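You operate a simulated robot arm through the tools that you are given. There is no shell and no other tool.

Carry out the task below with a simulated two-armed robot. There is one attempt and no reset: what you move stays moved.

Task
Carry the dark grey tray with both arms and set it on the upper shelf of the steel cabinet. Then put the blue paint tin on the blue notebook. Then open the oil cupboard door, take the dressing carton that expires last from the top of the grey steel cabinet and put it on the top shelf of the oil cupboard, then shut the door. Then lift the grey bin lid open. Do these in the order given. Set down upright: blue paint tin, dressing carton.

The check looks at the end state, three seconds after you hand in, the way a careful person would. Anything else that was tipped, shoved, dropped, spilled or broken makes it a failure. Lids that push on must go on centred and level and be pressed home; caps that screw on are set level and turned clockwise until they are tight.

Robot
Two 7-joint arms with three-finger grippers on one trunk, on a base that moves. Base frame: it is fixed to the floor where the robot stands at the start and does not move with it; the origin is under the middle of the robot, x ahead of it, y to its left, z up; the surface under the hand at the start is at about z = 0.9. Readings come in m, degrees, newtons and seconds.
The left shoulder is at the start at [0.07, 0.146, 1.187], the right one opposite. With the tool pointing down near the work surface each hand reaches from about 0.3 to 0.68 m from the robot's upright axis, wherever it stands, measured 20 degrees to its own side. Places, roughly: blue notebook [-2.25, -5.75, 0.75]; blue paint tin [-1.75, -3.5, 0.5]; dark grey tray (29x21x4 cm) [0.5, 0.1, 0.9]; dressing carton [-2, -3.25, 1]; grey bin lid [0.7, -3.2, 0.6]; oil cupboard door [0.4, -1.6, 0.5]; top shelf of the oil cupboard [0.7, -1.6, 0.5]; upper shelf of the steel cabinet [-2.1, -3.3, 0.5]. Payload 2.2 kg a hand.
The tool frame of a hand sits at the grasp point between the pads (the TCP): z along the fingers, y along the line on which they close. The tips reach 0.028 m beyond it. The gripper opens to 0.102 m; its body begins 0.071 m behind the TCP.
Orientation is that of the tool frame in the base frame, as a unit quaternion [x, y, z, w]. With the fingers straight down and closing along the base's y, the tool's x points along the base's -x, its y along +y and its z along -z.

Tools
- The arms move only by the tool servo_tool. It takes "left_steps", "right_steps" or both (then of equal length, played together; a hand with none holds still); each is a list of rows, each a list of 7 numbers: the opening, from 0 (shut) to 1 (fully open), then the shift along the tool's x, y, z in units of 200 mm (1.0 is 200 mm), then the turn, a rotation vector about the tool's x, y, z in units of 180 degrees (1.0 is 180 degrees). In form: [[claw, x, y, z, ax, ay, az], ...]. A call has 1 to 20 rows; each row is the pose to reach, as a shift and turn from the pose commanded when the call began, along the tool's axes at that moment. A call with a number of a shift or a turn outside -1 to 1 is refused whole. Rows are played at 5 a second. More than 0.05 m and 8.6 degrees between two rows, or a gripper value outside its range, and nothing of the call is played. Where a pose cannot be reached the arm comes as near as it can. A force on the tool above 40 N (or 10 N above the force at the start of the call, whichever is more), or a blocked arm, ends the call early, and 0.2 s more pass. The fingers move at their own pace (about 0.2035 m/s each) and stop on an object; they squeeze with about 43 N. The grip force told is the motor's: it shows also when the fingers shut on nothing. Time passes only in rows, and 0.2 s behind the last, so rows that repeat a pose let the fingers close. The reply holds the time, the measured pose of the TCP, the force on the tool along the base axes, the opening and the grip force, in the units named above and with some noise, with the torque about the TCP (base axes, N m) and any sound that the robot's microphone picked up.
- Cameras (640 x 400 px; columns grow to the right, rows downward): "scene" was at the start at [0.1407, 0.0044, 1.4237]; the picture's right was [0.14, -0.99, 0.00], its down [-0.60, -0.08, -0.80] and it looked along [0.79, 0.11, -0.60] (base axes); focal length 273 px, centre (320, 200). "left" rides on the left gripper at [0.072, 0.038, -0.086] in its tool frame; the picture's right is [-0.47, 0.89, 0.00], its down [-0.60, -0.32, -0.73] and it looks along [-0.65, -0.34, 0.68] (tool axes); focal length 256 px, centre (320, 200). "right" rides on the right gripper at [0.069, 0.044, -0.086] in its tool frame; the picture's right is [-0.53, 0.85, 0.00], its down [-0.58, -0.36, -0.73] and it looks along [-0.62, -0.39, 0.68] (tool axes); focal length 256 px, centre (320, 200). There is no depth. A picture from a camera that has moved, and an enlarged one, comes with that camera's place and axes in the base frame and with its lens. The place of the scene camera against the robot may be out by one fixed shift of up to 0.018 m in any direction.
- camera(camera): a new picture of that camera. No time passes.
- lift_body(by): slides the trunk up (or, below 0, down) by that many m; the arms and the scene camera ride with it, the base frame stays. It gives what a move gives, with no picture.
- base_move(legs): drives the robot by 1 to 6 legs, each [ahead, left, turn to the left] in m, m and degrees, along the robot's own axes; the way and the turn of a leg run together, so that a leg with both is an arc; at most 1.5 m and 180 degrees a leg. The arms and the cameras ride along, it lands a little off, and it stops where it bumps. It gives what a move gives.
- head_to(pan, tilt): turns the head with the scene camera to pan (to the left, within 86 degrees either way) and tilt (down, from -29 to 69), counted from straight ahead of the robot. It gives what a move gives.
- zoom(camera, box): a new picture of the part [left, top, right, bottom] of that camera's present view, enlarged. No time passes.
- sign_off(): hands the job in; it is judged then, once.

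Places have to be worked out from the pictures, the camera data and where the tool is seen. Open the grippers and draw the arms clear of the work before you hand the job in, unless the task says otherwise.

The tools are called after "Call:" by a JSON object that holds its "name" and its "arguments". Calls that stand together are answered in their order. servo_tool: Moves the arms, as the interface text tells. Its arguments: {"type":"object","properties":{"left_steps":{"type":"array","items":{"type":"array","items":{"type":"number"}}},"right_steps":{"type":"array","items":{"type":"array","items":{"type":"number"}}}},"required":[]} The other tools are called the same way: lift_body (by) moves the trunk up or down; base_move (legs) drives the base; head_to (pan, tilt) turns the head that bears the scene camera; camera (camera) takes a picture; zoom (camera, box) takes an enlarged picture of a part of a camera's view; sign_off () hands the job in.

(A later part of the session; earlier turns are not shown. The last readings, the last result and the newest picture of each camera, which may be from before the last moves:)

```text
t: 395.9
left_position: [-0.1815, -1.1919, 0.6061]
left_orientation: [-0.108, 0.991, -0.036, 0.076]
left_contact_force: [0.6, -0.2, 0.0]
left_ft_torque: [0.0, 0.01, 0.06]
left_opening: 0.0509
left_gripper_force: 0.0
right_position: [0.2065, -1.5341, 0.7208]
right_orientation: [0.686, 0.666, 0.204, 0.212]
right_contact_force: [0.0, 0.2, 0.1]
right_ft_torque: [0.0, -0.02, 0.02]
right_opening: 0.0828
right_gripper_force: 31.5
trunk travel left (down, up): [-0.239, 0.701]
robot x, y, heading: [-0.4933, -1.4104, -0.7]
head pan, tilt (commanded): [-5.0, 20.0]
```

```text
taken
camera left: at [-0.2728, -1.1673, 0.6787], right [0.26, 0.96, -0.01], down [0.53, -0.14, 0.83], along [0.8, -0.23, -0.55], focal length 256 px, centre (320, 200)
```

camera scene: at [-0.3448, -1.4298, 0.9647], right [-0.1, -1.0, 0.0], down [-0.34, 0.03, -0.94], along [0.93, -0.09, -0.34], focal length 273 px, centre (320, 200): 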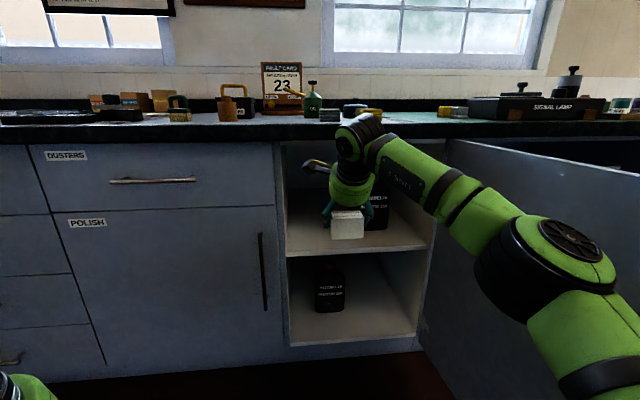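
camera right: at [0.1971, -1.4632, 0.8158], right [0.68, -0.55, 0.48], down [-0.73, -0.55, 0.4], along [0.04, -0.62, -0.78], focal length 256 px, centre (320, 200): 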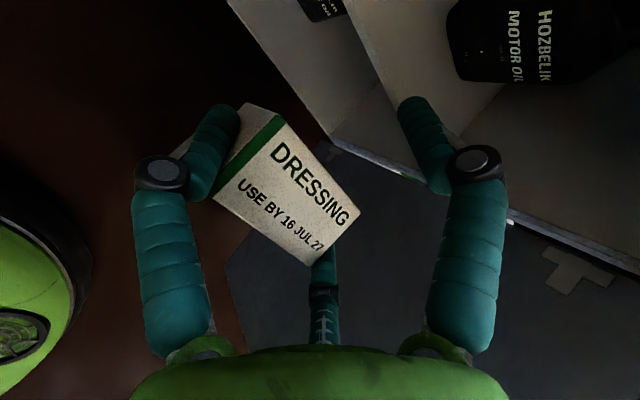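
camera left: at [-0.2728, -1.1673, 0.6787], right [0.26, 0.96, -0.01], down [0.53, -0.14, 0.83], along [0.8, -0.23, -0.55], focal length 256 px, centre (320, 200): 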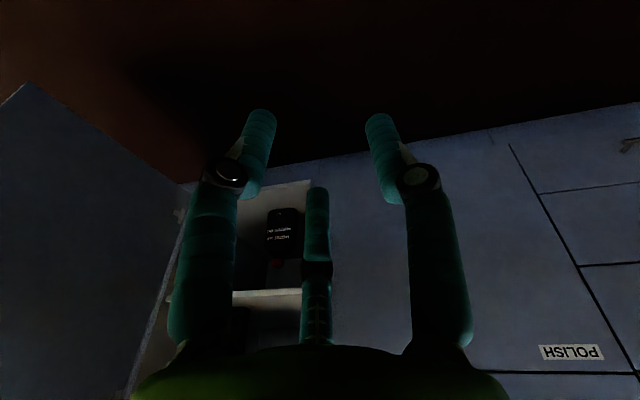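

The shelf edge is at x≈0.39, z≈0.525, with the opening's top at ≈0.87. I lower to carry the carton about 2.5 cm above the shelf and roll forward in two steps.

Call:
{"name": "lift_body", "arguments": {"by": -0.112}}

Call:
{"name": "base_move", "arguments": {"legs": [[0.17, 0.003, 0.5]]}}

Call:
{"name": "camera", "arguments": {"camera": "scene"}}

Call:
{"name": "camera", "arguments": {"camera": "right"}}

```text
t: 397.3
left_position: [-0.1825, -1.1926, 0.4949]
left_orientation: [-0.108, 0.991, -0.034, 0.076]
left_contact_force: [-0.2, -0.3, -0.4]
left_ft_torque: [-0.01, -0.01, -0.01]
left_opening: 0.0509
left_gripper_force: 0.1
right_position: [0.2068, -1.5337, 0.6088]
right_orientation: [0.685, 0.666, 0.204, 0.213]
right_contact_force: [-0.7, 0.7, -0.3]
right_ft_torque: [0.01, 0.01, -0.02]
right_opening: 0.0829
right_gripper_force: 30.9
trunk travel left (down, up): [-0.127, 0.813]
robot x, y, heading: [-0.4924, -1.4122, -0.7]
head pan, tilt (commanded): [-5.0, 20.0]
```

```text
t: 398.7
left_position: [-0.0151, -1.1872, 0.4938]
left_orientation: [-0.114, 0.99, -0.035, 0.076]
left_contact_force: [0.1, 0.9, -0.5]
left_ft_torque: [0.02, -0.01, 0.04]
left_opening: 0.0508
left_gripper_force: 0.1
right_position: [0.3793, -1.5221, 0.6081]
right_orientation: [0.682, 0.67, 0.205, 0.211]
right_contact_force: [0.2, 0.1, 1.0]
right_ft_torque: [-0.01, 0.0, -0.01]
right_opening: 0.0827
right_gripper_force: 31.6
trunk travel left (down, up): [-0.127, 0.813]
robot x, y, heading: [-0.3208, -1.4124, 0.1]
head pan, tilt (commanded): [-5.0, 20.0]
```

```text
taken
camera scene: at [-0.1748, -1.4258, 0.8528], right [-0.09, -1.0, 0.0], down [-0.34, 0.03, -0.94], along [0.94, -0.08, -0.34], focal length 273 px, centre (320, 200)
```

scene: 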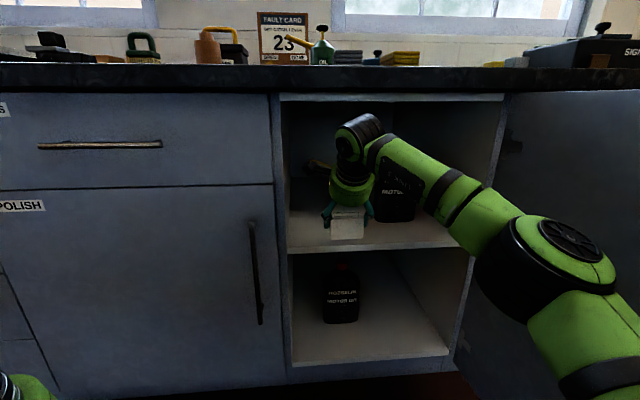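

```text
taken
camera right: at [0.3675, -1.4528, 0.7039], right [0.69, -0.55, 0.48], down [-0.72, -0.56, 0.4], along [0.05, -0.62, -0.78], focal length 256 px, centre (320, 200)
```

right: 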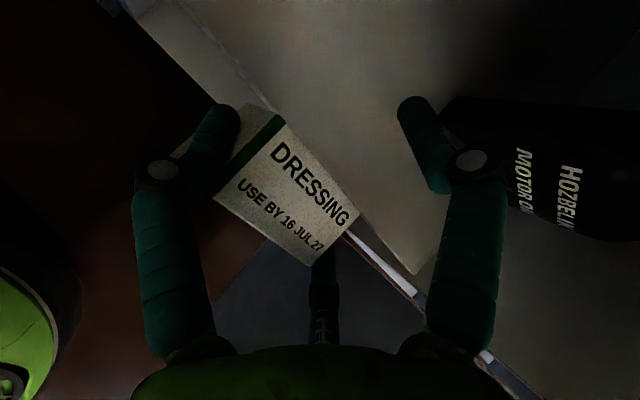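

Clear so far: the carton is above the shelf edge, the oil can is well to the right. I go the last 10.5 cm in.

Call:
{"name": "base_move", "arguments": {"legs": [[0.105, 0, 0]]}}

Call:
{"name": "camera", "arguments": {"camera": "scene"}}

Call:
{"name": "zoom", "arguments": {"camera": "scene", "box": [260, 80, 500, 230]}}

Call:
{"name": "camera", "arguments": {"camera": "right"}}

```text
t: 399.9
left_position: [0.0888, -1.1853, 0.4947]
left_orientation: [-0.114, 0.99, -0.034, 0.076]
left_contact_force: [-0.3, 0.6, -0.9]
left_ft_torque: [0.02, 0.02, 0.0]
left_opening: 0.051
left_gripper_force: 0.1
right_position: [0.4834, -1.5221, 0.6085]
right_orientation: [0.681, 0.67, 0.206, 0.212]
right_contact_force: [-0.5, -0.2, -0.1]
right_ft_torque: [0.02, -0.03, -0.03]
right_opening: 0.0829
right_gripper_force: 31.5
trunk travel left (down, up): [-0.127, 0.813]
robot x, y, heading: [-0.2139, -1.4095, 0.5]
head pan, tilt (commanded): [-5.0, 20.0]
```

```text
taken
camera scene: at [-0.07, -1.4253, 0.8528], right [-0.08, -1.0, 0.0], down [-0.34, 0.03, -0.94], along [0.94, -0.08, -0.34], focal length 273 px, centre (320, 200)
```

scene: 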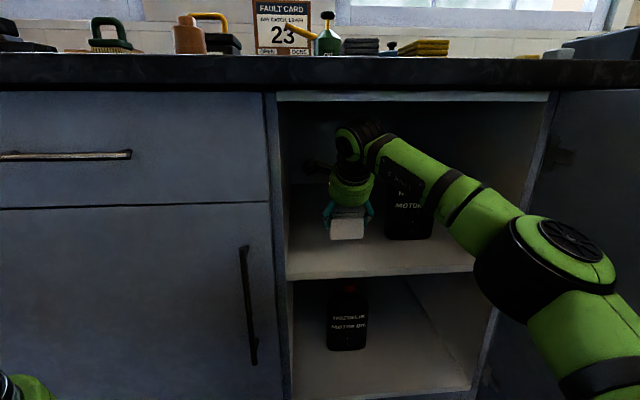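

```text
2.67 times, centred on (380, 155) of scene
camera zoom: at [-0.07, -1.4253, 0.8528], right [-0.08, -1.0, 0.0], down [-0.34, 0.03, -0.94], along [0.94, -0.08, -0.34], focal length 728 px, centre (160, 320)
```

zoom: 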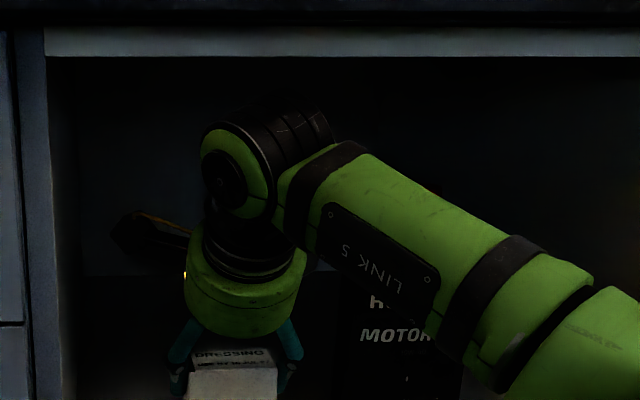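

```text
taken
camera right: at [0.4723, -1.4515, 0.7039], right [0.69, -0.54, 0.48], down [-0.72, -0.56, 0.4], along [0.05, -0.62, -0.78], focal length 256 px, centre (320, 200)
```

right: 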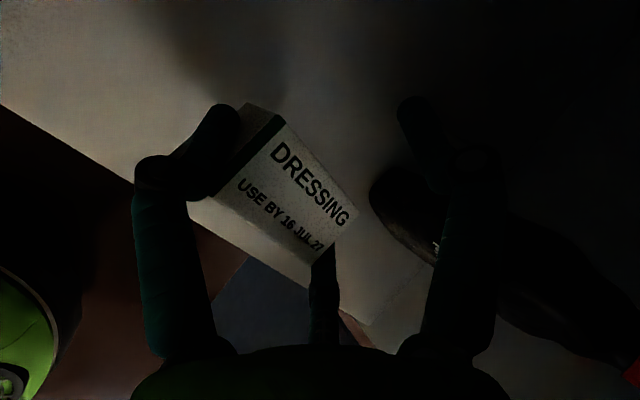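

The carton is inside over the shelf, left of the can. I lower in small steps until contact.

Call:
{"name": "lift_body", "arguments": {"by": -0.018}}

Call:
{"name": "lift_body", "arguments": {"by": -0.005}}

Call:
{"name": "lift_body", "arguments": {"by": -0.004}}

```text
t: 400.6
left_position: [0.0896, -1.1859, 0.4779]
left_orientation: [-0.114, 0.99, -0.035, 0.077]
left_contact_force: [0.7, 0.0, 0.7]
left_ft_torque: [-0.01, -0.04, -0.02]
left_opening: 0.0508
left_gripper_force: 0.1
right_position: [0.4826, -1.5213, 0.5911]
right_orientation: [0.681, 0.67, 0.206, 0.212]
right_contact_force: [0.8, 0.2, -0.3]
right_ft_torque: [-0.02, 0.02, 0.02]
right_opening: 0.0829
right_gripper_force: 31.4
trunk travel left (down, up): [-0.109, 0.831]
robot x, y, heading: [-0.2136, -1.4083, 0.1]
head pan, tilt (commanded): [-5.0, 20.0]
```

```text
t: 401.1
left_position: [0.0893, -1.1853, 0.473]
left_orientation: [-0.115, 0.99, -0.035, 0.076]
left_contact_force: [-0.1, -0.4, 0.1]
left_ft_torque: [0.0, -0.01, -0.02]
left_opening: 0.0507
left_gripper_force: 0.0
right_position: [0.4818, -1.5209, 0.5849]
right_orientation: [0.681, 0.67, 0.206, 0.211]
right_contact_force: [0.3, -0.6, -0.4]
right_ft_torque: [0.03, -0.01, -0.02]
right_opening: 0.0827
right_gripper_force: 31.8
trunk travel left (down, up): [-0.104, 0.836]
robot x, y, heading: [-0.2212, -1.4087, 0.0]
head pan, tilt (commanded): [-5.0, 20.0]
```

```text
t: 401.6
left_position: [0.0889, -1.1857, 0.4671]
left_orientation: [-0.114, 0.99, -0.035, 0.076]
left_contact_force: [0.1, -0.1, -0.7]
left_ft_torque: [0.02, -0.01, 0.02]
left_opening: 0.051
left_gripper_force: 0.0
right_position: [0.4828, -1.521, 0.5816]
right_orientation: [0.681, 0.67, 0.205, 0.212]
right_contact_force: [0.4, -0.1, -0.5]
right_ft_torque: [-0.03, 0.05, -0.01]
right_opening: 0.0829
right_gripper_force: 31.5
trunk travel left (down, up): [-0.1, 0.84]
robot x, y, heading: [-0.2149, -1.4126, -0.1]
head pan, tilt (commanded): [-5.0, 20.0]
```

No contact yet at TCP z≈0.582. I continue in 4 mm steps.

Call:
{"name": "lift_body", "arguments": {"by": -0.004}}

Call:
{"name": "lift_body", "arguments": {"by": -0.004}}

Call:
{"name": "camera", "arguments": {"camera": "right"}}

```text
t: 402.2
left_position: [0.0897, -1.1856, 0.4648]
left_orientation: [-0.114, 0.99, -0.035, 0.076]
left_contact_force: [-0.2, 0.6, 0.4]
left_ft_torque: [0.0, -0.01, -0.01]
left_opening: 0.0512
left_gripper_force: 0.2
right_position: [0.4831, -1.5213, 0.5782]
right_orientation: [0.681, 0.67, 0.206, 0.211]
right_contact_force: [0.9, 0.4, -1.0]
right_ft_torque: [0.01, -0.02, 0.0]
right_opening: 0.0828
right_gripper_force: 31.4
trunk travel left (down, up): [-0.096, 0.844]
robot x, y, heading: [-0.2176, -1.4109, -0.2]
head pan, tilt (commanded): [-5.0, 20.0]
```

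```text
t: 402.7
left_position: [0.0887, -1.1852, 0.4602]
left_orientation: [-0.115, 0.99, -0.034, 0.077]
left_contact_force: [0.0, 1.1, -0.1]
left_ft_torque: [-0.01, 0.0, -0.03]
left_opening: 0.0511
left_gripper_force: 0.0
right_position: [0.4834, -1.5217, 0.5735]
right_orientation: [0.681, 0.67, 0.206, 0.212]
right_contact_force: [-0.5, 0.6, -0.4]
right_ft_torque: [0.02, -0.05, 0.01]
right_opening: 0.0827
right_gripper_force: 31.6
trunk travel left (down, up): [-0.092, 0.848]
robot x, y, heading: [-0.2151, -1.4121, 0.2]
head pan, tilt (commanded): [-5.0, 20.0]
```

```text
taken
camera right: at [0.4722, -1.4515, 0.6691], right [0.69, -0.54, 0.48], down [-0.72, -0.56, 0.4], along [0.05, -0.62, -0.78], focal length 256 px, centre (320, 200)
```

right: 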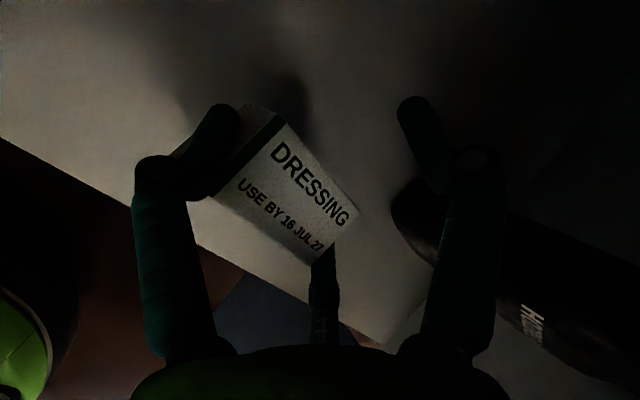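

Still free (carton bottom ≈0.520). I keep stepping down.

Call:
{"name": "lift_body", "arguments": {"by": -0.004}}

Call:
{"name": "lift_body", "arguments": {"by": -0.004}}

Call:
{"name": "lift_body", "arguments": {"by": -0.004}}

```text
t: 403.2
left_position: [0.0894, -1.1856, 0.456]
left_orientation: [-0.114, 0.99, -0.034, 0.076]
left_contact_force: [-0.2, 0.7, -1.4]
left_ft_torque: [-0.02, -0.03, 0.03]
left_opening: 0.051
left_gripper_force: 0.0
right_position: [0.4837, -1.5205, 0.5693]
right_orientation: [0.681, 0.671, 0.206, 0.211]
right_contact_force: [0.8, 0.3, 0.1]
right_ft_torque: [-0.01, -0.01, -0.03]
right_opening: 0.0826
right_gripper_force: 31.3
trunk travel left (down, up): [-0.088, 0.852]
robot x, y, heading: [-0.2163, -1.4146, 0.2]
head pan, tilt (commanded): [-5.0, 20.0]
```

```text
t: 403.8
left_position: [0.0899, -1.1852, 0.452]
left_orientation: [-0.113, 0.99, -0.035, 0.076]
left_contact_force: [-0.6, -0.8, 0.5]
left_ft_torque: [-0.03, 0.04, 0.04]
left_opening: 0.0509
left_gripper_force: 0.0
right_position: [0.4832, -1.5217, 0.5659]
right_orientation: [0.681, 0.67, 0.206, 0.213]
right_contact_force: [-0.5, 0.1, -0.4]
right_ft_torque: [0.03, -0.04, 0.0]
right_opening: 0.0827
right_gripper_force: 31.2
trunk travel left (down, up): [-0.084, 0.856]
robot x, y, heading: [-0.2194, -1.4074, 0.1]
head pan, tilt (commanded): [-5.0, 20.0]
```

```text
t: 404.3
left_position: [0.0896, -1.1869, 0.4477]
left_orientation: [-0.114, 0.99, -0.035, 0.076]
left_contact_force: [0.7, 0.4, -0.7]
left_ft_torque: [0.0, 0.04, 0.0]
left_opening: 0.0509
left_gripper_force: 0.1
right_position: [0.484, -1.5213, 0.5615]
right_orientation: [0.682, 0.67, 0.206, 0.212]
right_contact_force: [-0.2, -0.8, -0.2]
right_ft_torque: [0.0, 0.02, -0.02]
right_opening: 0.0829
right_gripper_force: 31.7
trunk travel left (down, up): [-0.08, 0.86]
robot x, y, heading: [-0.214, -1.4112, 0.3]
head pan, tilt (commanded): [-5.0, 20.0]
```

Carton bottom is at about 0.508 and the shelf was given as roughly 0.5, so I continue with small steps.

Call:
{"name": "lift_body", "arguments": {"by": -0.004}}

Call:
{"name": "lift_body", "arguments": {"by": -0.003}}

Call:
{"name": "lift_body", "arguments": {"by": -0.003}}

```text
t: 404.8
left_position: [0.0888, -1.1843, 0.4451]
left_orientation: [-0.114, 0.99, -0.035, 0.077]
left_contact_force: [0.5, -0.6, 0.6]
left_ft_torque: [0.0, 0.0, 0.01]
left_opening: 0.0511
left_gripper_force: 0.0
right_position: [0.483, -1.5234, 0.56]
right_orientation: [0.681, 0.669, 0.207, 0.212]
right_contact_force: [1.3, -0.5, 8.6]
right_ft_torque: [0.27, 0.17, -0.02]
right_opening: 0.0831
right_gripper_force: 31.6
trunk travel left (down, up): [-0.076, 0.864]
robot x, y, heading: [-0.2216, -1.409, 0.1]
head pan, tilt (commanded): [-5.0, 20.0]
```

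```text
t: 405.3
left_position: [0.0878, -1.1846, 0.4418]
left_orientation: [-0.115, 0.99, -0.035, 0.077]
left_contact_force: [-0.2, -0.6, 0.5]
left_ft_torque: [-0.01, 0.0, -0.01]
left_opening: 0.051
left_gripper_force: 0.1
right_position: [0.4819, -1.5217, 0.5603]
right_orientation: [0.681, 0.669, 0.209, 0.214]
right_contact_force: [4.0, -1.4, 21.8]
right_ft_torque: [0.41, 0.38, -0.01]
right_opening: 0.0827
right_gripper_force: 31.7
trunk travel left (down, up): [-0.073, 0.867]
robot x, y, heading: [-0.2168, -1.4131, 0.5]
head pan, tilt (commanded): [-5.0, 20.0]
```

```text
t: 405.9
left_position: [0.088, -1.185, 0.439]
left_orientation: [-0.114, 0.99, -0.035, 0.078]
left_contact_force: [0.6, 0.4, 0.0]
left_ft_torque: [-0.02, 0.03, 0.0]
left_opening: 0.051
left_gripper_force: 0.2
right_position: [0.4826, -1.522, 0.5601]
right_orientation: [0.68, 0.669, 0.21, 0.216]
right_contact_force: [7.1, -1.9, 28.2]
right_ft_torque: [0.0, 0.38, 0.06]
right_opening: 0.083
right_gripper_force: 31.4
trunk travel left (down, up): [-0.07, 0.87]
robot x, y, heading: [-0.2181, -1.4106, 0.2]
head pan, tilt (commanded): [-5.0, 20.0]
```

Contact: the carton rests on the shelf (z≈0.507). I relieve the pressure, then open the fingers fully and gently.

Call:
{"name": "lift_body", "arguments": {"by": 0.006}}

Call:
{"name": "servo_tool", "arguments": {"right_steps": [[0.8, 0, 0, 0, 0, 0, 0], [0.84, 0, 0, 0, 0, 0, 0], [0.88, 0, 0, 0, 0, 0, 0], [0.94, 0, 0, 0, 0, 0, 0], [1.0, 0, 0, 0, 0, 0, 0], [1.0, 0, 0, 0, 0, 0, 0]]}}

Call:
{"name": "camera", "arguments": {"camera": "right"}}

Call:
{"name": "zoom", "arguments": {"camera": "scene", "box": [280, 110, 440, 270]}}

```text
t: 406.4
left_position: [0.0897, -1.1856, 0.4442]
left_orientation: [-0.114, 0.99, -0.035, 0.077]
left_contact_force: [0.5, 0.2, -0.4]
left_ft_torque: [-0.02, 0.02, 0.02]
left_opening: 0.0507
left_gripper_force: 0.0
right_position: [0.4818, -1.521, 0.5592]
right_orientation: [0.681, 0.67, 0.206, 0.213]
right_contact_force: [2.8, -2.3, 14.5]
right_ft_torque: [0.06, -0.26, 0.03]
right_opening: 0.0829
right_gripper_force: 31.3
trunk travel left (down, up): [-0.076, 0.864]
robot x, y, heading: [-0.2194, -1.41, 0.3]
head pan, tilt (commanded): [-5.0, 20.0]
```

```text
t: 407.8
left_position: [0.0893, -1.1856, 0.443]
left_orientation: [-0.114, 0.99, -0.034, 0.076]
left_contact_force: [-0.3, 0.1, -0.5]
left_ft_torque: [0.0, 0.06, 0.0]
left_opening: 0.0509
left_gripper_force: 0.0
right_position: [0.4832, -1.521, 0.5581]
right_orientation: [0.681, 0.67, 0.206, 0.212]
right_contact_force: [0.0, -0.2, -0.4]
right_ft_torque: [-0.01, -0.02, -0.04]
right_opening: 0.1023
right_gripper_force: 0.2
trunk travel left (down, up): [-0.076, 0.864]
robot x, y, heading: [-0.2176, -1.4107, 0.1]
head pan, tilt (commanded): [-5.0, 20.0]
```

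```text
taken
camera right: at [0.4722, -1.4515, 0.6531], right [0.69, -0.54, 0.48], down [-0.72, -0.56, 0.4], along [0.05, -0.62, -0.78], focal length 256 px, centre (320, 200)
```

right: 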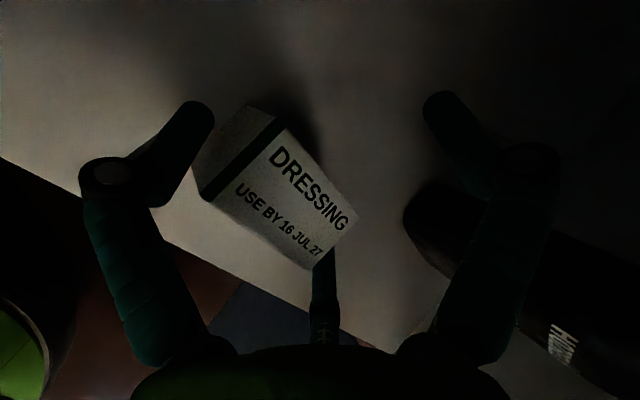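

```text
2.50 times, centred on (360, 190) of scene
camera zoom: at [-0.0701, -1.4253, 0.8018], right [-0.08, -1.0, 0.0], down [-0.34, 0.03, -0.94], along [0.94, -0.08, -0.34], focal length 682 px, centre (220, 225)
```

zoom: 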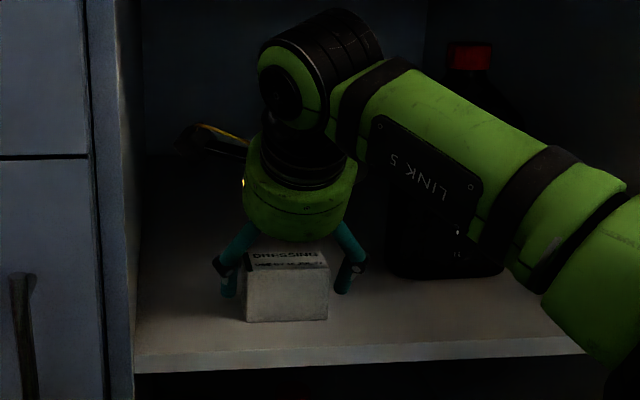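

The carton stands upright on the shelf with both fingers clear. I raise the hand 4.5 cm and back straight out.

Call:
{"name": "lift_body", "arguments": {"by": 0.045}}

Call:
{"name": "base_move", "arguments": {"legs": [[-0.3, 0, 0]]}}

Call:
{"name": "zoom", "arguments": {"camera": "scene", "box": [220, 90, 460, 290]}}

Call:
{"name": "camera", "arguments": {"camera": "scene"}}

```text
t: 408.7
left_position: [0.0903, -1.1856, 0.4898]
left_orientation: [-0.114, 0.99, -0.034, 0.076]
left_contact_force: [-0.7, -0.3, 0.2]
left_ft_torque: [-0.03, 0.0, 0.01]
left_opening: 0.0509
left_gripper_force: 0.1
right_position: [0.4832, -1.5209, 0.6014]
right_orientation: [0.681, 0.67, 0.205, 0.211]
right_contact_force: [-0.4, 0.5, 0.2]
right_ft_torque: [0.03, 0.0, 0.02]
right_opening: 0.1019
right_gripper_force: 0.1
trunk travel left (down, up): [-0.121, 0.819]
robot x, y, heading: [-0.2201, -1.4106, 0.4]
head pan, tilt (commanded): [-5.0, 20.0]
```

```text
t: 410.8
left_position: [-0.2163, -1.1869, 0.4887]
left_orientation: [-0.117, 0.99, -0.034, 0.076]
left_contact_force: [-0.2, 0.2, -0.1]
left_ft_torque: [0.01, -0.01, 0.0]
left_opening: 0.051
left_gripper_force: 0.0
right_position: [0.1793, -1.5185, 0.6024]
right_orientation: [0.679, 0.672, 0.206, 0.211]
right_contact_force: [0.2, -0.2, 0.3]
right_ft_torque: [0.01, -0.01, -0.02]
right_opening: 0.1018
right_gripper_force: 0.1
trunk travel left (down, up): [-0.121, 0.819]
robot x, y, heading: [-0.523, -1.4128, 0.7]
head pan, tilt (commanded): [-5.0, 20.0]
```

```text
2.00 times, centred on (340, 190) of scene
camera zoom: at [-0.375, -1.4263, 0.8468], right [-0.08, -1.0, 0.0], down [-0.34, 0.03, -0.94], along [0.94, -0.07, -0.34], focal length 546 px, centre (280, 220)
```

zoom: 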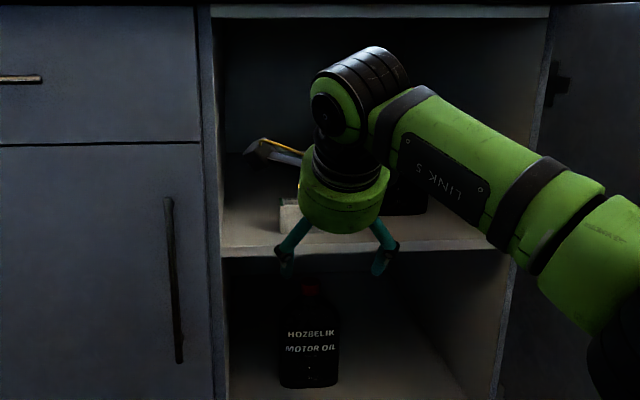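

```text
taken
camera scene: at [-0.375, -1.4263, 0.8468], right [-0.08, -1.0, 0.0], down [-0.34, 0.03, -0.94], along [0.94, -0.07, -0.34], focal length 273 px, centre (320, 200)
```

scene: 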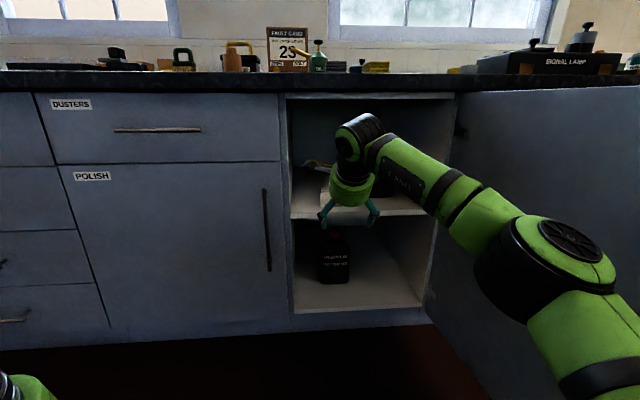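

The hand is out. To shut the door I'll use the right hand as a closed fist pushing on its outer face; first I bring it back to vertical, undoing pitch and roll.

Call:
{"name": "servo_tool", "arguments": {"right_steps": [[0.3, 0, -0.124, -0.084, 0.039, 0, 0], [0.3, 0, -0.248, -0.168, 0.078, 0, 0], [0.3, 0, -0.372, -0.252, 0.117, 0, 0], [0.3, 0, -0.496, -0.336, 0.156, 0, 0], [0.3, 0, -0.62, -0.42, 0.1944, 0, 0]]}}

Call:
{"name": "servo_tool", "arguments": {"right_steps": [[0, 0, 0, 0, 0, 0, -0.0455], [0, 0, 0, 0, 0, 0, -0.091], [0, 0, 0, 0, 0, 0, -0.136], [0, 0, 0, 0, 0, 0, -0.182], [0, 0, 0, 0, 0, 0, -0.227], [0, 0, 0, 0, 0, 0, -0.273], [0, 0, 0, 0, 0, 0, -0.318], [0, 0, 0, 0, 0, 0, -0.364], [0, 0, 0, 0, 0, 0, -0.409], [0, 0, 0, 0, 0, 0, -0.455], [0, 0, 0, 0, 0, 0, -0.5]]}}

Call:
{"name": "camera", "arguments": {"camera": "scene"}}

Call:
{"name": "zoom", "arguments": {"camera": "scene", "box": [270, 80, 450, 330]}}

```text
t: 411.9
left_position: [-0.217, -1.1854, 0.4886]
left_orientation: [-0.118, 0.99, -0.035, 0.076]
left_contact_force: [0.0, -0.6, 0.2]
left_ft_torque: [0.03, -0.03, -0.01]
left_opening: 0.051
left_gripper_force: 0.0
right_position: [0.0294, -1.5177, 0.6036]
right_orientation: [0.711, 0.703, -0.007, -0.004]
right_contact_force: [-0.4, -0.1, -0.3]
right_ft_torque: [0.0, 0.0, 0.03]
right_opening: 0.0306
right_gripper_force: 0.0
trunk travel left (down, up): [-0.121, 0.819]
robot x, y, heading: [-0.5202, -1.4134, 0.2]
head pan, tilt (commanded): [-5.0, 20.0]
```

```text
t: 414.4
left_position: [-0.2171, -1.1855, 0.4884]
left_orientation: [-0.118, 0.99, -0.034, 0.076]
left_contact_force: [0.8, -0.1, 0.1]
left_ft_torque: [0.03, -0.01, -0.01]
left_opening: 0.0514
left_gripper_force: 0.1
right_position: [0.0291, -1.5169, 0.6022]
right_orientation: [0.005, 1.0, -0.002, -0.006]
right_contact_force: [-0.2, 0.2, 0.0]
right_ft_torque: [-0.03, -0.01, 0.0]
right_opening: 0.0021
right_gripper_force: 31.8
trunk travel left (down, up): [-0.121, 0.819]
robot x, y, heading: [-0.5251, -1.41, 0.6]
head pan, tilt (commanded): [-5.0, 20.0]
```

```text
taken
camera scene: at [-0.3749, -1.4263, 0.8468], right [-0.08, -1.0, 0.0], down [-0.34, 0.03, -0.94], along [0.94, -0.07, -0.34], focal length 273 px, centre (320, 200)
```

scene: 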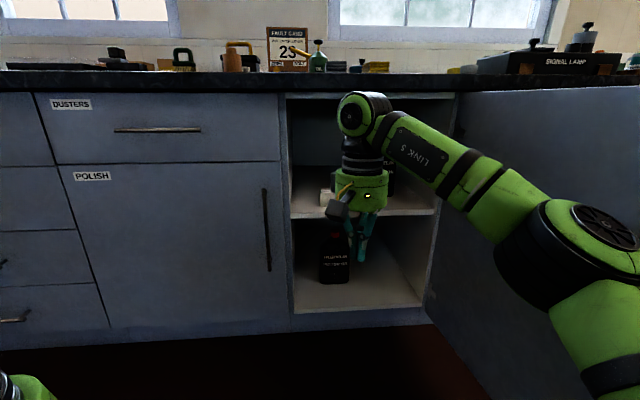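

```text
1.60 times, centred on (360, 205) of scene
camera zoom: at [-0.3749, -1.4263, 0.8468], right [-0.08, -1.0, 0.0], down [-0.34, 0.03, -0.94], along [0.94, -0.07, -0.34], focal length 437 px, centre (256, 192)
```

zoom: 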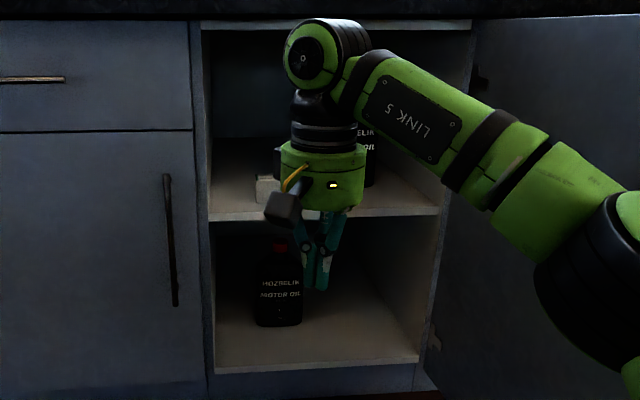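

The hand is vertical and closed. I raise everything above the door's height, strafe right past the door's free edge, and then lower on its outer side.

Call:
{"name": "lift_body", "arguments": {"by": 0.4}}

Call:
{"name": "base_move", "arguments": {"legs": [[0, -0.58, -0.4]]}}

Call:
{"name": "head_to", "arguments": {"pan": -5, "tilt": 45}}

Call:
{"name": "camera", "arguments": {"camera": "scene"}}

```text
t: 418.2
left_position: [-0.2168, -1.1854, 0.8889]
left_orientation: [-0.118, 0.99, -0.035, 0.076]
left_contact_force: [0.7, 0.4, -0.4]
left_ft_torque: [-0.01, 0.03, 0.02]
left_opening: 0.0509
left_gripper_force: 0.1
right_position: [0.0299, -1.5169, 1.0017]
right_orientation: [0.005, 1.0, -0.001, -0.006]
right_contact_force: [-0.1, 0.5, -0.1]
right_ft_torque: [0.0, -0.01, -0.02]
right_opening: 0.0021
right_gripper_force: 31.1
trunk travel left (down, up): [-0.521, 0.419]
robot x, y, heading: [-0.5231, -1.4138, 0.5]
head pan, tilt (commanded): [-5.0, 20.0]
```

```text
t: 421.5
left_position: [-0.211, -1.7658, 0.8894]
left_orientation: [-0.118, 0.99, -0.035, 0.076]
left_contact_force: [0.4, -0.4, -0.5]
left_ft_torque: [0.01, 0.02, 0.0]
left_opening: 0.0508
left_gripper_force: 0.1
right_position: [0.0351, -2.0975, 1.0019]
right_orientation: [0.005, 1.0, -0.001, -0.006]
right_contact_force: [0.6, -0.1, 0.4]
right_ft_torque: [-0.02, -0.04, -0.01]
right_opening: 0.0019
right_gripper_force: 31.6
trunk travel left (down, up): [-0.521, 0.419]
robot x, y, heading: [-0.5178, -1.9873, 0.5]
head pan, tilt (commanded): [-5.0, 20.0]
```

```text
t: 422.4
left_position: [-0.2116, -1.7662, 0.8888]
left_orientation: [-0.117, 0.99, -0.035, 0.076]
left_contact_force: [-0.6, 0.2, 0.4]
left_ft_torque: [0.03, 0.03, 0.0]
left_opening: 0.051
left_gripper_force: 0.0
right_position: [0.0347, -2.0968, 1.002]
right_orientation: [0.005, 1.0, -0.002, -0.006]
right_contact_force: [-0.7, 0.2, 0.6]
right_ft_torque: [0.03, -0.01, 0.0]
right_opening: 0.0021
right_gripper_force: 31.3
trunk travel left (down, up): [-0.521, 0.419]
robot x, y, heading: [-0.5176, -1.9876, 0.4]
head pan, tilt (commanded): [-5.0, 45.0]
```

```text
taken
camera scene: at [-0.3818, -2.0049, 1.2082], right [-0.08, -1.0, 0.0], down [-0.7, 0.06, -0.71], along [0.71, -0.06, -0.71], focal length 273 px, centre (320, 200)
```

scene: 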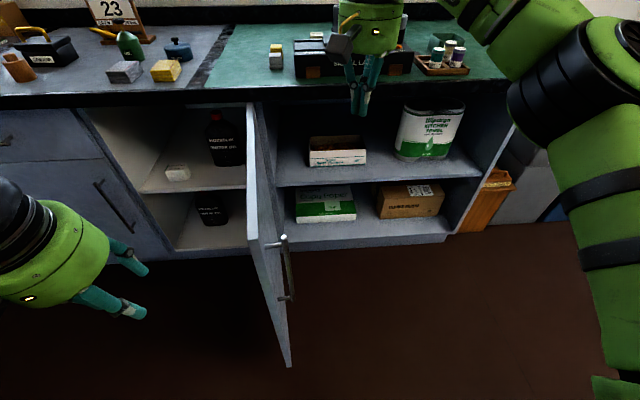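

The carton is visible standing on the top shelf, and the door's handle side faces me on the left. I zoom to confirm the carton and lower the trunk so that the fist is at door mid-height.

Call:
{"name": "zoom", "arguments": {"camera": "scene", "box": [130, 100, 290, 260]}}

Call:
{"name": "lift_body", "arguments": {"by": -0.4}}

Call:
{"name": "lift_body", "arguments": {"by": -0.08}}

Call:
{"name": "camera", "arguments": {"camera": "scene"}}

```text
2.50 times, centred on (210, 180) of scene
camera zoom: at [-0.3818, -2.0049, 1.2082], right [-0.08, -1.0, 0.0], down [-0.7, 0.06, -0.71], along [0.71, -0.06, -0.71], focal length 682 px, centre (595, 250)
```

zoom: 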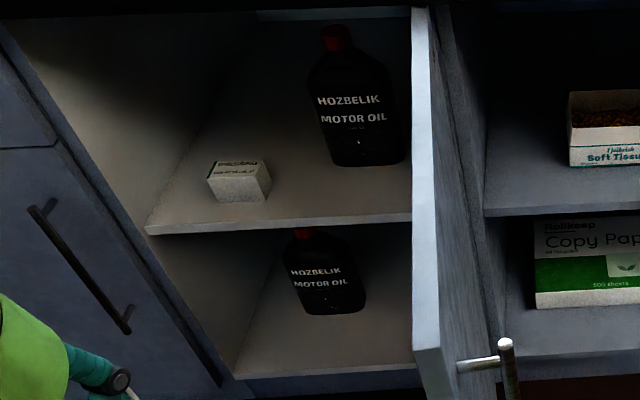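

```text
t: 426.2
left_position: [-0.2121, -1.7648, 0.4891]
left_orientation: [-0.117, 0.99, -0.034, 0.075]
left_contact_force: [-0.5, -1.0, 0.4]
left_ft_torque: [0.01, -0.02, 0.03]
left_opening: 0.051
left_gripper_force: 0.0
right_position: [0.0344, -2.0973, 0.6027]
right_orientation: [0.005, 1.0, -0.002, -0.006]
right_contact_force: [-0.7, -0.2, 0.4]
right_ft_torque: [-0.04, -0.01, 0.0]
right_opening: 0.002
right_gripper_force: 31.4
trunk travel left (down, up): [-0.121, 0.819]
robot x, y, heading: [-0.5169, -1.993, 0.3]
head pan, tilt (commanded): [-5.0, 45.0]
```

```text
t: 427.4
left_position: [-0.2107, -1.7645, 0.4085]
left_orientation: [-0.118, 0.99, -0.034, 0.076]
left_contact_force: [-0.1, -0.3, -0.1]
left_ft_torque: [-0.03, 0.0, 0.0]
left_opening: 0.051
left_gripper_force: 0.1
right_position: [0.0337, -2.0971, 0.5222]
right_orientation: [0.005, 1.0, -0.001, -0.006]
right_contact_force: [0.3, -0.1, 0.0]
right_ft_torque: [0.0, 0.0, 0.03]
right_opening: 0.0019
right_gripper_force: 31.0
trunk travel left (down, up): [-0.041, 0.899]
robot x, y, heading: [-0.5174, -1.9915, 0.6]
head pan, tilt (commanded): [-5.0, 45.0]
```

```text
taken
camera scene: at [-0.3819, -2.0049, 0.7282], right [-0.08, -1.0, 0.0], down [-0.7, 0.06, -0.71], along [0.7, -0.06, -0.71], focal length 273 px, centre (320, 200)
```

scene: 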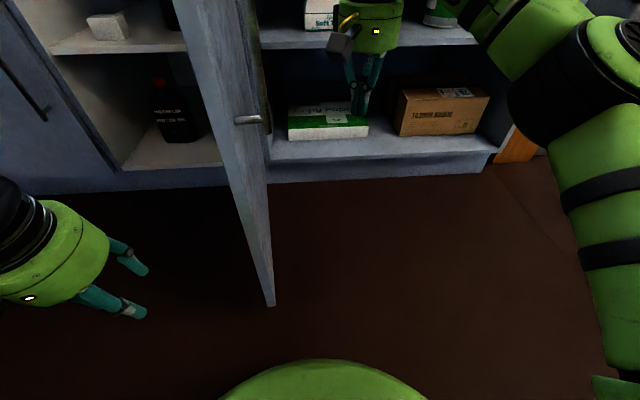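

The carton stands upright on the top shelf. To keep my wrist camera off the door, I tilt the closed hand 45° so that the fingertips lead toward the door.

Call:
{"name": "servo_tool", "arguments": {"right_steps": [[0, 0, 0, 0, -0.042, 0, 0], [0, 0, 0, 0, -0.083, 0, 0], [0, 0, 0, 0, -0.125, 0, 0], [0, 0, 0, 0, -0.167, 0, 0], [0, 0, 0, 0, -0.208, 0, 0], [0, 0, 0, 0, -0.25, 0, 0], [0, 0, 0, 0, -0.25, 0, 0]]}}

Call:
{"name": "camera", "arguments": {"camera": "scene"}}

```text
t: 429.0
left_position: [-0.2115, -1.7654, 0.4095]
left_orientation: [-0.117, 0.99, -0.035, 0.076]
left_contact_force: [1.0, 0.6, 1.2]
left_ft_torque: [0.03, -0.02, 0.04]
left_opening: 0.0509
left_gripper_force: 0.0
right_position: [0.0346, -2.0966, 0.5218]
right_orientation: [0.007, 0.924, 0.382, -0.004]
right_contact_force: [-0.3, -0.1, -0.4]
right_ft_torque: [0.02, 0.03, 0.0]
right_opening: 0.0023
right_gripper_force: 31.3
trunk travel left (down, up): [-0.041, 0.899]
robot x, y, heading: [-0.5159, -1.9926, 0.4]
head pan, tilt (commanded): [-5.0, 45.0]
```

```text
taken
camera scene: at [-0.3818, -2.0049, 0.7281], right [-0.08, -1.0, 0.0], down [-0.7, 0.06, -0.71], along [0.7, -0.06, -0.71], focal length 273 px, centre (320, 200)
```

scene: 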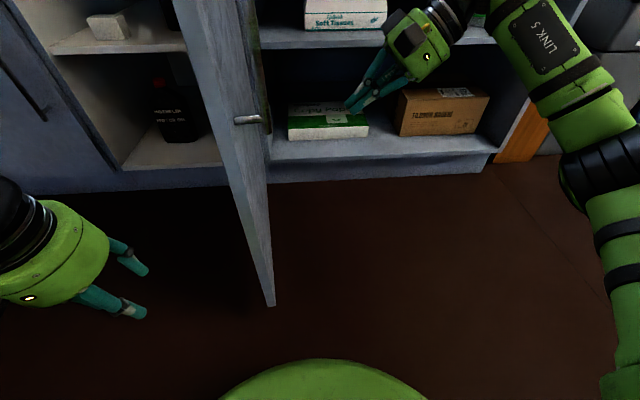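

The fingertips now point toward the door's outer face. I strafe left to make contact and begin pushing it shut, a step at a time.

Call:
{"name": "base_move", "arguments": {"legs": [[0.01, 0.12, 0], [-0.015, 0.1, 0]]}}

Call:
{"name": "camera", "arguments": {"camera": "scene"}}

```text
t: 430.9
left_position: [-0.2185, -1.5499, 0.4099]
left_orientation: [-0.118, 0.989, -0.034, 0.077]
left_contact_force: [0.4, -0.4, -0.4]
left_ft_torque: [0.02, -0.04, 0.01]
left_opening: 0.0509
left_gripper_force: 0.1
right_position: [0.0286, -1.8803, 0.5216]
right_orientation: [0.007, 0.925, 0.381, -0.004]
right_contact_force: [0.3, -0.3, 0.3]
right_ft_torque: [0.01, -0.01, -0.03]
right_opening: 0.0021
right_gripper_force: 31.0
trunk travel left (down, up): [-0.041, 0.899]
robot x, y, heading: [-0.5267, -1.7747, 0.8]
head pan, tilt (commanded): [-5.0, 45.0]
```

```text
taken
camera scene: at [-0.3886, -1.788, 0.7281], right [-0.08, -1.0, 0.0], down [-0.7, 0.05, -0.71], along [0.7, -0.05, -0.71], focal length 273 px, centre (320, 200)
```

scene: 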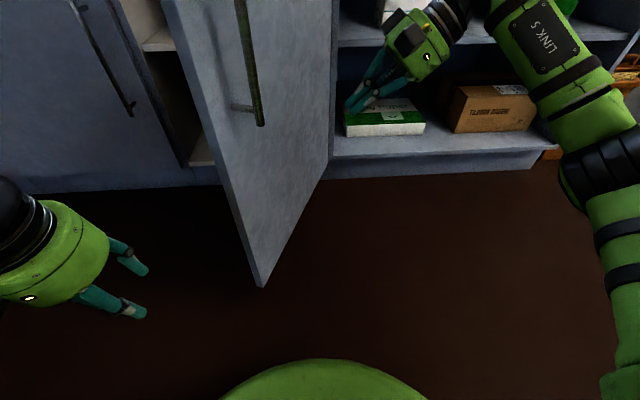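

The door is swinging shut ahead of the fingers (now about 65°). I follow along the arc: left and increasingly forward.

Call:
{"name": "base_move", "arguments": {"legs": [[0.023, 0.135, -0.5], [0.06, 0.1, 0]]}}

Call:
{"name": "camera", "arguments": {"camera": "scene"}}

```text
t: 433.1
left_position: [-0.136, -1.3123, 0.4099]
left_orientation: [-0.114, 0.99, -0.034, 0.075]
left_contact_force: [0.7, -0.4, 0.0]
left_ft_torque: [-0.01, -0.03, 0.01]
left_opening: 0.0513
left_gripper_force: 0.0
right_position: [0.1087, -1.6457, 0.5225]
right_orientation: [0.011, 0.924, 0.382, -0.003]
right_contact_force: [0.0, -0.3, 0.0]
right_ft_torque: [0.01, -0.01, 0.0]
right_opening: 0.002
right_gripper_force: 31.4
trunk travel left (down, up): [-0.041, 0.899]
robot x, y, heading: [-0.4428, -1.536, 0.1]
head pan, tilt (commanded): [-5.0, 45.0]
```

```text
taken
camera scene: at [-0.3075, -1.55, 0.7281], right [-0.09, -1.0, 0.0], down [-0.7, 0.06, -0.71], along [0.7, -0.06, -0.71], focal length 273 px, centre (320, 200)
```

scene: 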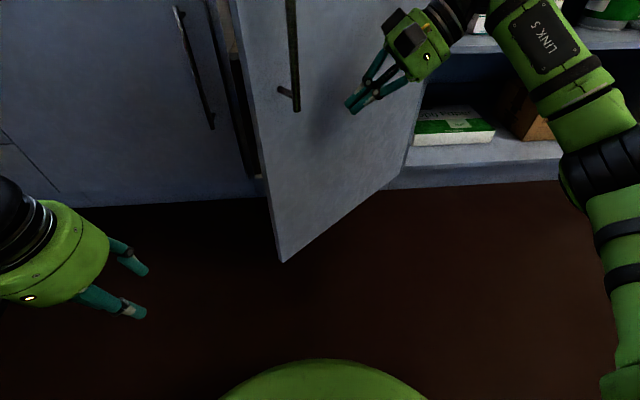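

About 38° now. I continue forward-left toward closed.

Call:
{"name": "base_move", "arguments": {"legs": [[0.1, 0.08, 0]]}}

Call:
{"name": "camera", "arguments": {"camera": "scene"}}

```text
t: 434.4
left_position: [-0.0343, -1.2323, 0.4099]
left_orientation: [-0.114, 0.99, -0.035, 0.076]
left_contact_force: [-0.2, 0.2, -0.5]
left_ft_torque: [-0.01, 0.02, 0.01]
left_opening: 0.0511
left_gripper_force: 0.0
right_position: [0.2099, -1.5663, 0.5228]
right_orientation: [0.011, 0.924, 0.382, -0.002]
right_contact_force: [-0.8, 0.2, 0.5]
right_ft_torque: [-0.01, 0.03, 0.0]
right_opening: 0.0024
right_gripper_force: 31.3
trunk travel left (down, up): [-0.041, 0.899]
robot x, y, heading: [-0.3422, -1.4555, 0.1]
head pan, tilt (commanded): [-5.0, 45.0]
```

```text
taken
camera scene: at [-0.2063, -1.4705, 0.7281], right [-0.09, -1.0, 0.0], down [-0.7, 0.06, -0.71], along [0.7, -0.06, -0.71], focal length 273 px, centre (320, 200)
```

scene: 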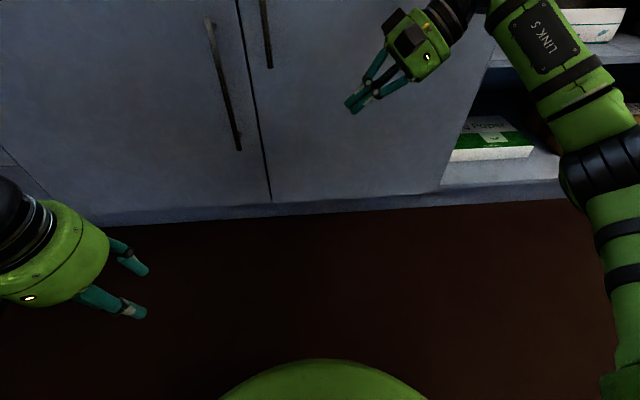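

The door appears to have swung shut. I make sure by gently pressing it: forward until the hand touches.

Call:
{"name": "base_move", "arguments": {"legs": [[0.08, 0.02, 0]]}}

Call:
{"name": "base_move", "arguments": {"legs": [[0.02, 0, 0]]}}

Call:
{"name": "camera", "arguments": {"camera": "scene"}}

Call:
{"name": "camera", "arguments": {"camera": "right"}}

```text
t: 435.5
left_position: [0.0459, -1.2118, 0.4088]
left_orientation: [-0.113, 0.99, -0.035, 0.076]
left_contact_force: [-0.2, -0.3, -0.2]
left_ft_torque: [0.03, -0.01, 0.0]
left_opening: 0.0509
left_gripper_force: 0.1
right_position: [0.2888, -1.5465, 0.5217]
right_orientation: [0.012, 0.924, 0.382, -0.002]
right_contact_force: [0.1, 0.1, 0.8]
right_ft_torque: [0.01, 0.0, 0.02]
right_opening: 0.002
right_gripper_force: 31.5
trunk travel left (down, up): [-0.041, 0.899]
robot x, y, heading: [-0.2622, -1.4356, 0.1]
head pan, tilt (commanded): [-5.0, 45.0]
```

```text
t: 436.2
left_position: [0.0663, -1.2129, 0.4089]
left_orientation: [-0.113, 0.99, -0.034, 0.077]
left_contact_force: [1.2, -0.6, -0.4]
left_ft_torque: [-0.01, 0.04, -0.01]
left_opening: 0.0509
left_gripper_force: 0.1
right_position: [0.3085, -1.5457, 0.5211]
right_orientation: [0.012, 0.924, 0.382, -0.003]
right_contact_force: [-12.1, -0.6, -6.4]
right_ft_torque: [0.4, -0.43, -0.61]
right_opening: 0.0021
right_gripper_force: 31.6
trunk travel left (down, up): [-0.041, 0.899]
robot x, y, heading: [-0.2394, -1.4347, -0.1]
head pan, tilt (commanded): [-5.0, 45.0]
```

```text
taken
camera scene: at [-0.1068, -1.4508, 0.7281], right [-0.09, -1.0, 0.0], down [-0.7, 0.06, -0.71], along [0.7, -0.06, -0.71], focal length 273 px, centre (320, 200)
```

scene: 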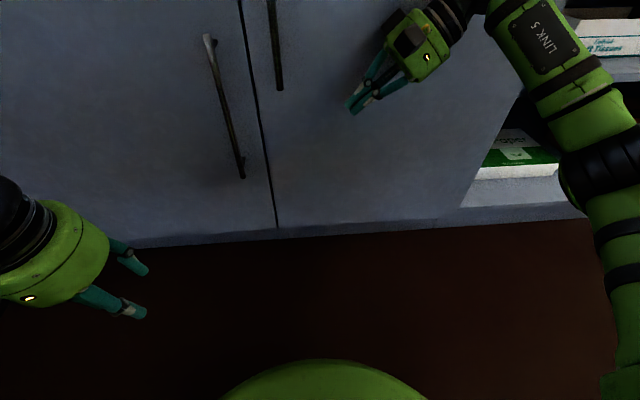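

```text
taken
camera right: at [0.2406, -1.5744, 0.614], right [0.55, 0.59, 0.59], down [0.57, -0.78, 0.25], along [0.61, 0.19, -0.77], focal length 256 px, centre (320, 200)
```

right: 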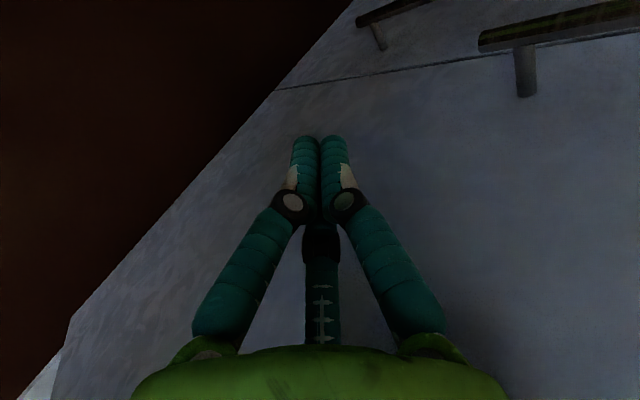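

The hand is pressing the door (12 N). I press 8 mm more to confirm that it is firmly against its stop.

Call:
{"name": "base_move", "arguments": {"legs": [[0.01, 0, 0]]}}

Call:
{"name": "base_move", "arguments": {"legs": [[-0.15, 0, 0]]}}

Call:
{"name": "lift_body", "arguments": {"by": 0.4}}

Call:
{"name": "head_to", "arguments": {"pan": -5, "tilt": 35}}

Call:
{"name": "camera", "arguments": {"camera": "scene"}}

Call:
{"name": "zoom", "arguments": {"camera": "scene", "box": [180, 130, 420, 330]}}

```text
t: 437.0
left_position: [0.0685, -1.2123, 0.4101]
left_orientation: [-0.112, 0.99, -0.034, 0.077]
left_contact_force: [0.0, -0.2, 0.4]
left_ft_torque: [0.02, -0.01, 0.02]
left_opening: 0.0508
left_gripper_force: 0.1
right_position: [0.3076, -1.5483, 0.5211]
right_orientation: [0.007, 0.926, 0.378, -0.007]
right_contact_force: [-6.2, -1.3, 0.3]
right_ft_torque: [0.11, -0.69, -0.62]
right_opening: 0.0018
right_gripper_force: 31.3
trunk travel left (down, up): [-0.041, 0.899]
robot x, y, heading: [-0.238, -1.4378, 0.1]
head pan, tilt (commanded): [-5.0, 45.0]
stopped in leg 1: the robot was blocked; the commanded pose is now the measured one
```

```text
t: 438.4
left_position: [-0.0815, -1.2128, 0.4091]
left_orientation: [-0.112, 0.99, -0.034, 0.077]
left_contact_force: [0.3, -0.7, -0.2]
left_ft_torque: [-0.02, 0.01, 0.01]
left_opening: 0.0509
left_gripper_force: 0.1
right_position: [0.1581, -1.5469, 0.52]
right_orientation: [0.008, 0.926, 0.377, -0.009]
right_contact_force: [0.3, -0.3, 0.0]
right_ft_torque: [0.0, -0.02, -0.04]
right_opening: 0.002
right_gripper_force: 31.0
trunk travel left (down, up): [-0.041, 0.899]
robot x, y, heading: [-0.388, -1.4373, -0.2]
head pan, tilt (commanded): [-5.0, 45.0]
```

```text
t: 442.2
left_position: [-0.0798, -1.2127, 0.8095]
left_orientation: [-0.112, 0.99, -0.034, 0.077]
left_contact_force: [0.3, 0.8, -0.1]
left_ft_torque: [0.01, -0.02, 0.03]
left_opening: 0.0511
left_gripper_force: 0.0
right_position: [0.1586, -1.5465, 0.9194]
right_orientation: [0.009, 0.926, 0.378, -0.009]
right_contact_force: [-0.7, -0.5, -0.2]
right_ft_torque: [0.01, 0.01, -0.01]
right_opening: 0.0018
right_gripper_force: 31.5
trunk travel left (down, up): [-0.441, 0.499]
robot x, y, heading: [-0.3879, -1.4355, -0.1]
head pan, tilt (commanded): [-5.0, 45.0]
```

```text
t: 442.9
left_position: [-0.0817, -1.2127, 0.8088]
left_orientation: [-0.112, 0.99, -0.033, 0.077]
left_contact_force: [-0.1, 0.4, 0.2]
left_ft_torque: [-0.02, 0.01, 0.0]
left_opening: 0.051
left_gripper_force: 0.1
right_position: [0.1593, -1.5468, 0.9194]
right_orientation: [0.008, 0.926, 0.378, -0.009]
right_contact_force: [0.2, -0.3, 0.7]
right_ft_torque: [-0.02, -0.01, -0.01]
right_opening: 0.002
right_gripper_force: 31.6
trunk travel left (down, up): [-0.441, 0.499]
robot x, y, heading: [-0.3897, -1.4374, 0.1]
head pan, tilt (commanded): [-5.0, 35.0]
```

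```text
taken
camera scene: at [-0.2464, -1.4514, 1.1429], right [-0.09, -1.0, 0.0], down [-0.57, 0.05, -0.82], along [0.82, -0.07, -0.57], focal length 273 px, centre (320, 200)
```

scene: 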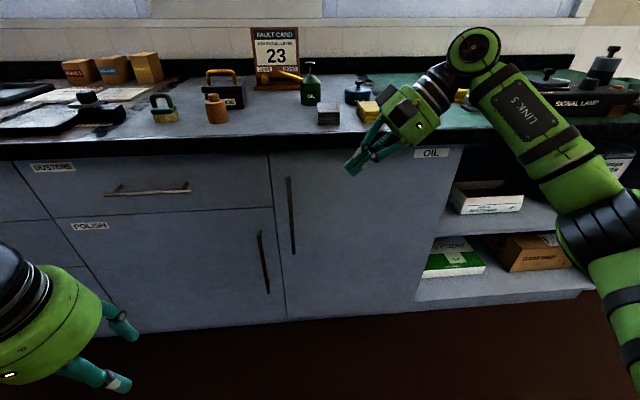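

```text
2.00 times, centred on (300, 230) of scene
camera zoom: at [-0.2464, -1.4514, 1.1429], right [-0.09, -1.0, 0.0], down [-0.57, 0.05, -0.82], along [0.82, -0.07, -0.57], focal length 546 px, centre (360, 140)
```

zoom: 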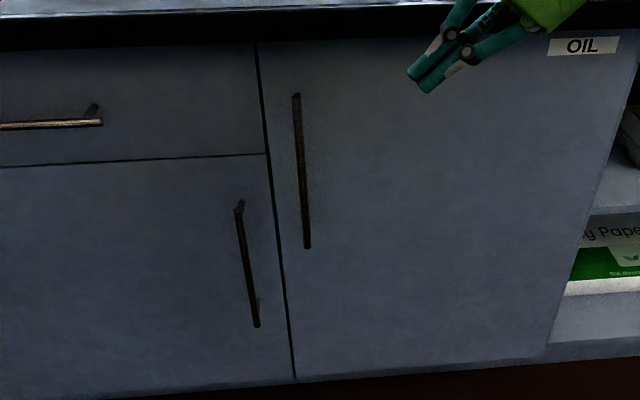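

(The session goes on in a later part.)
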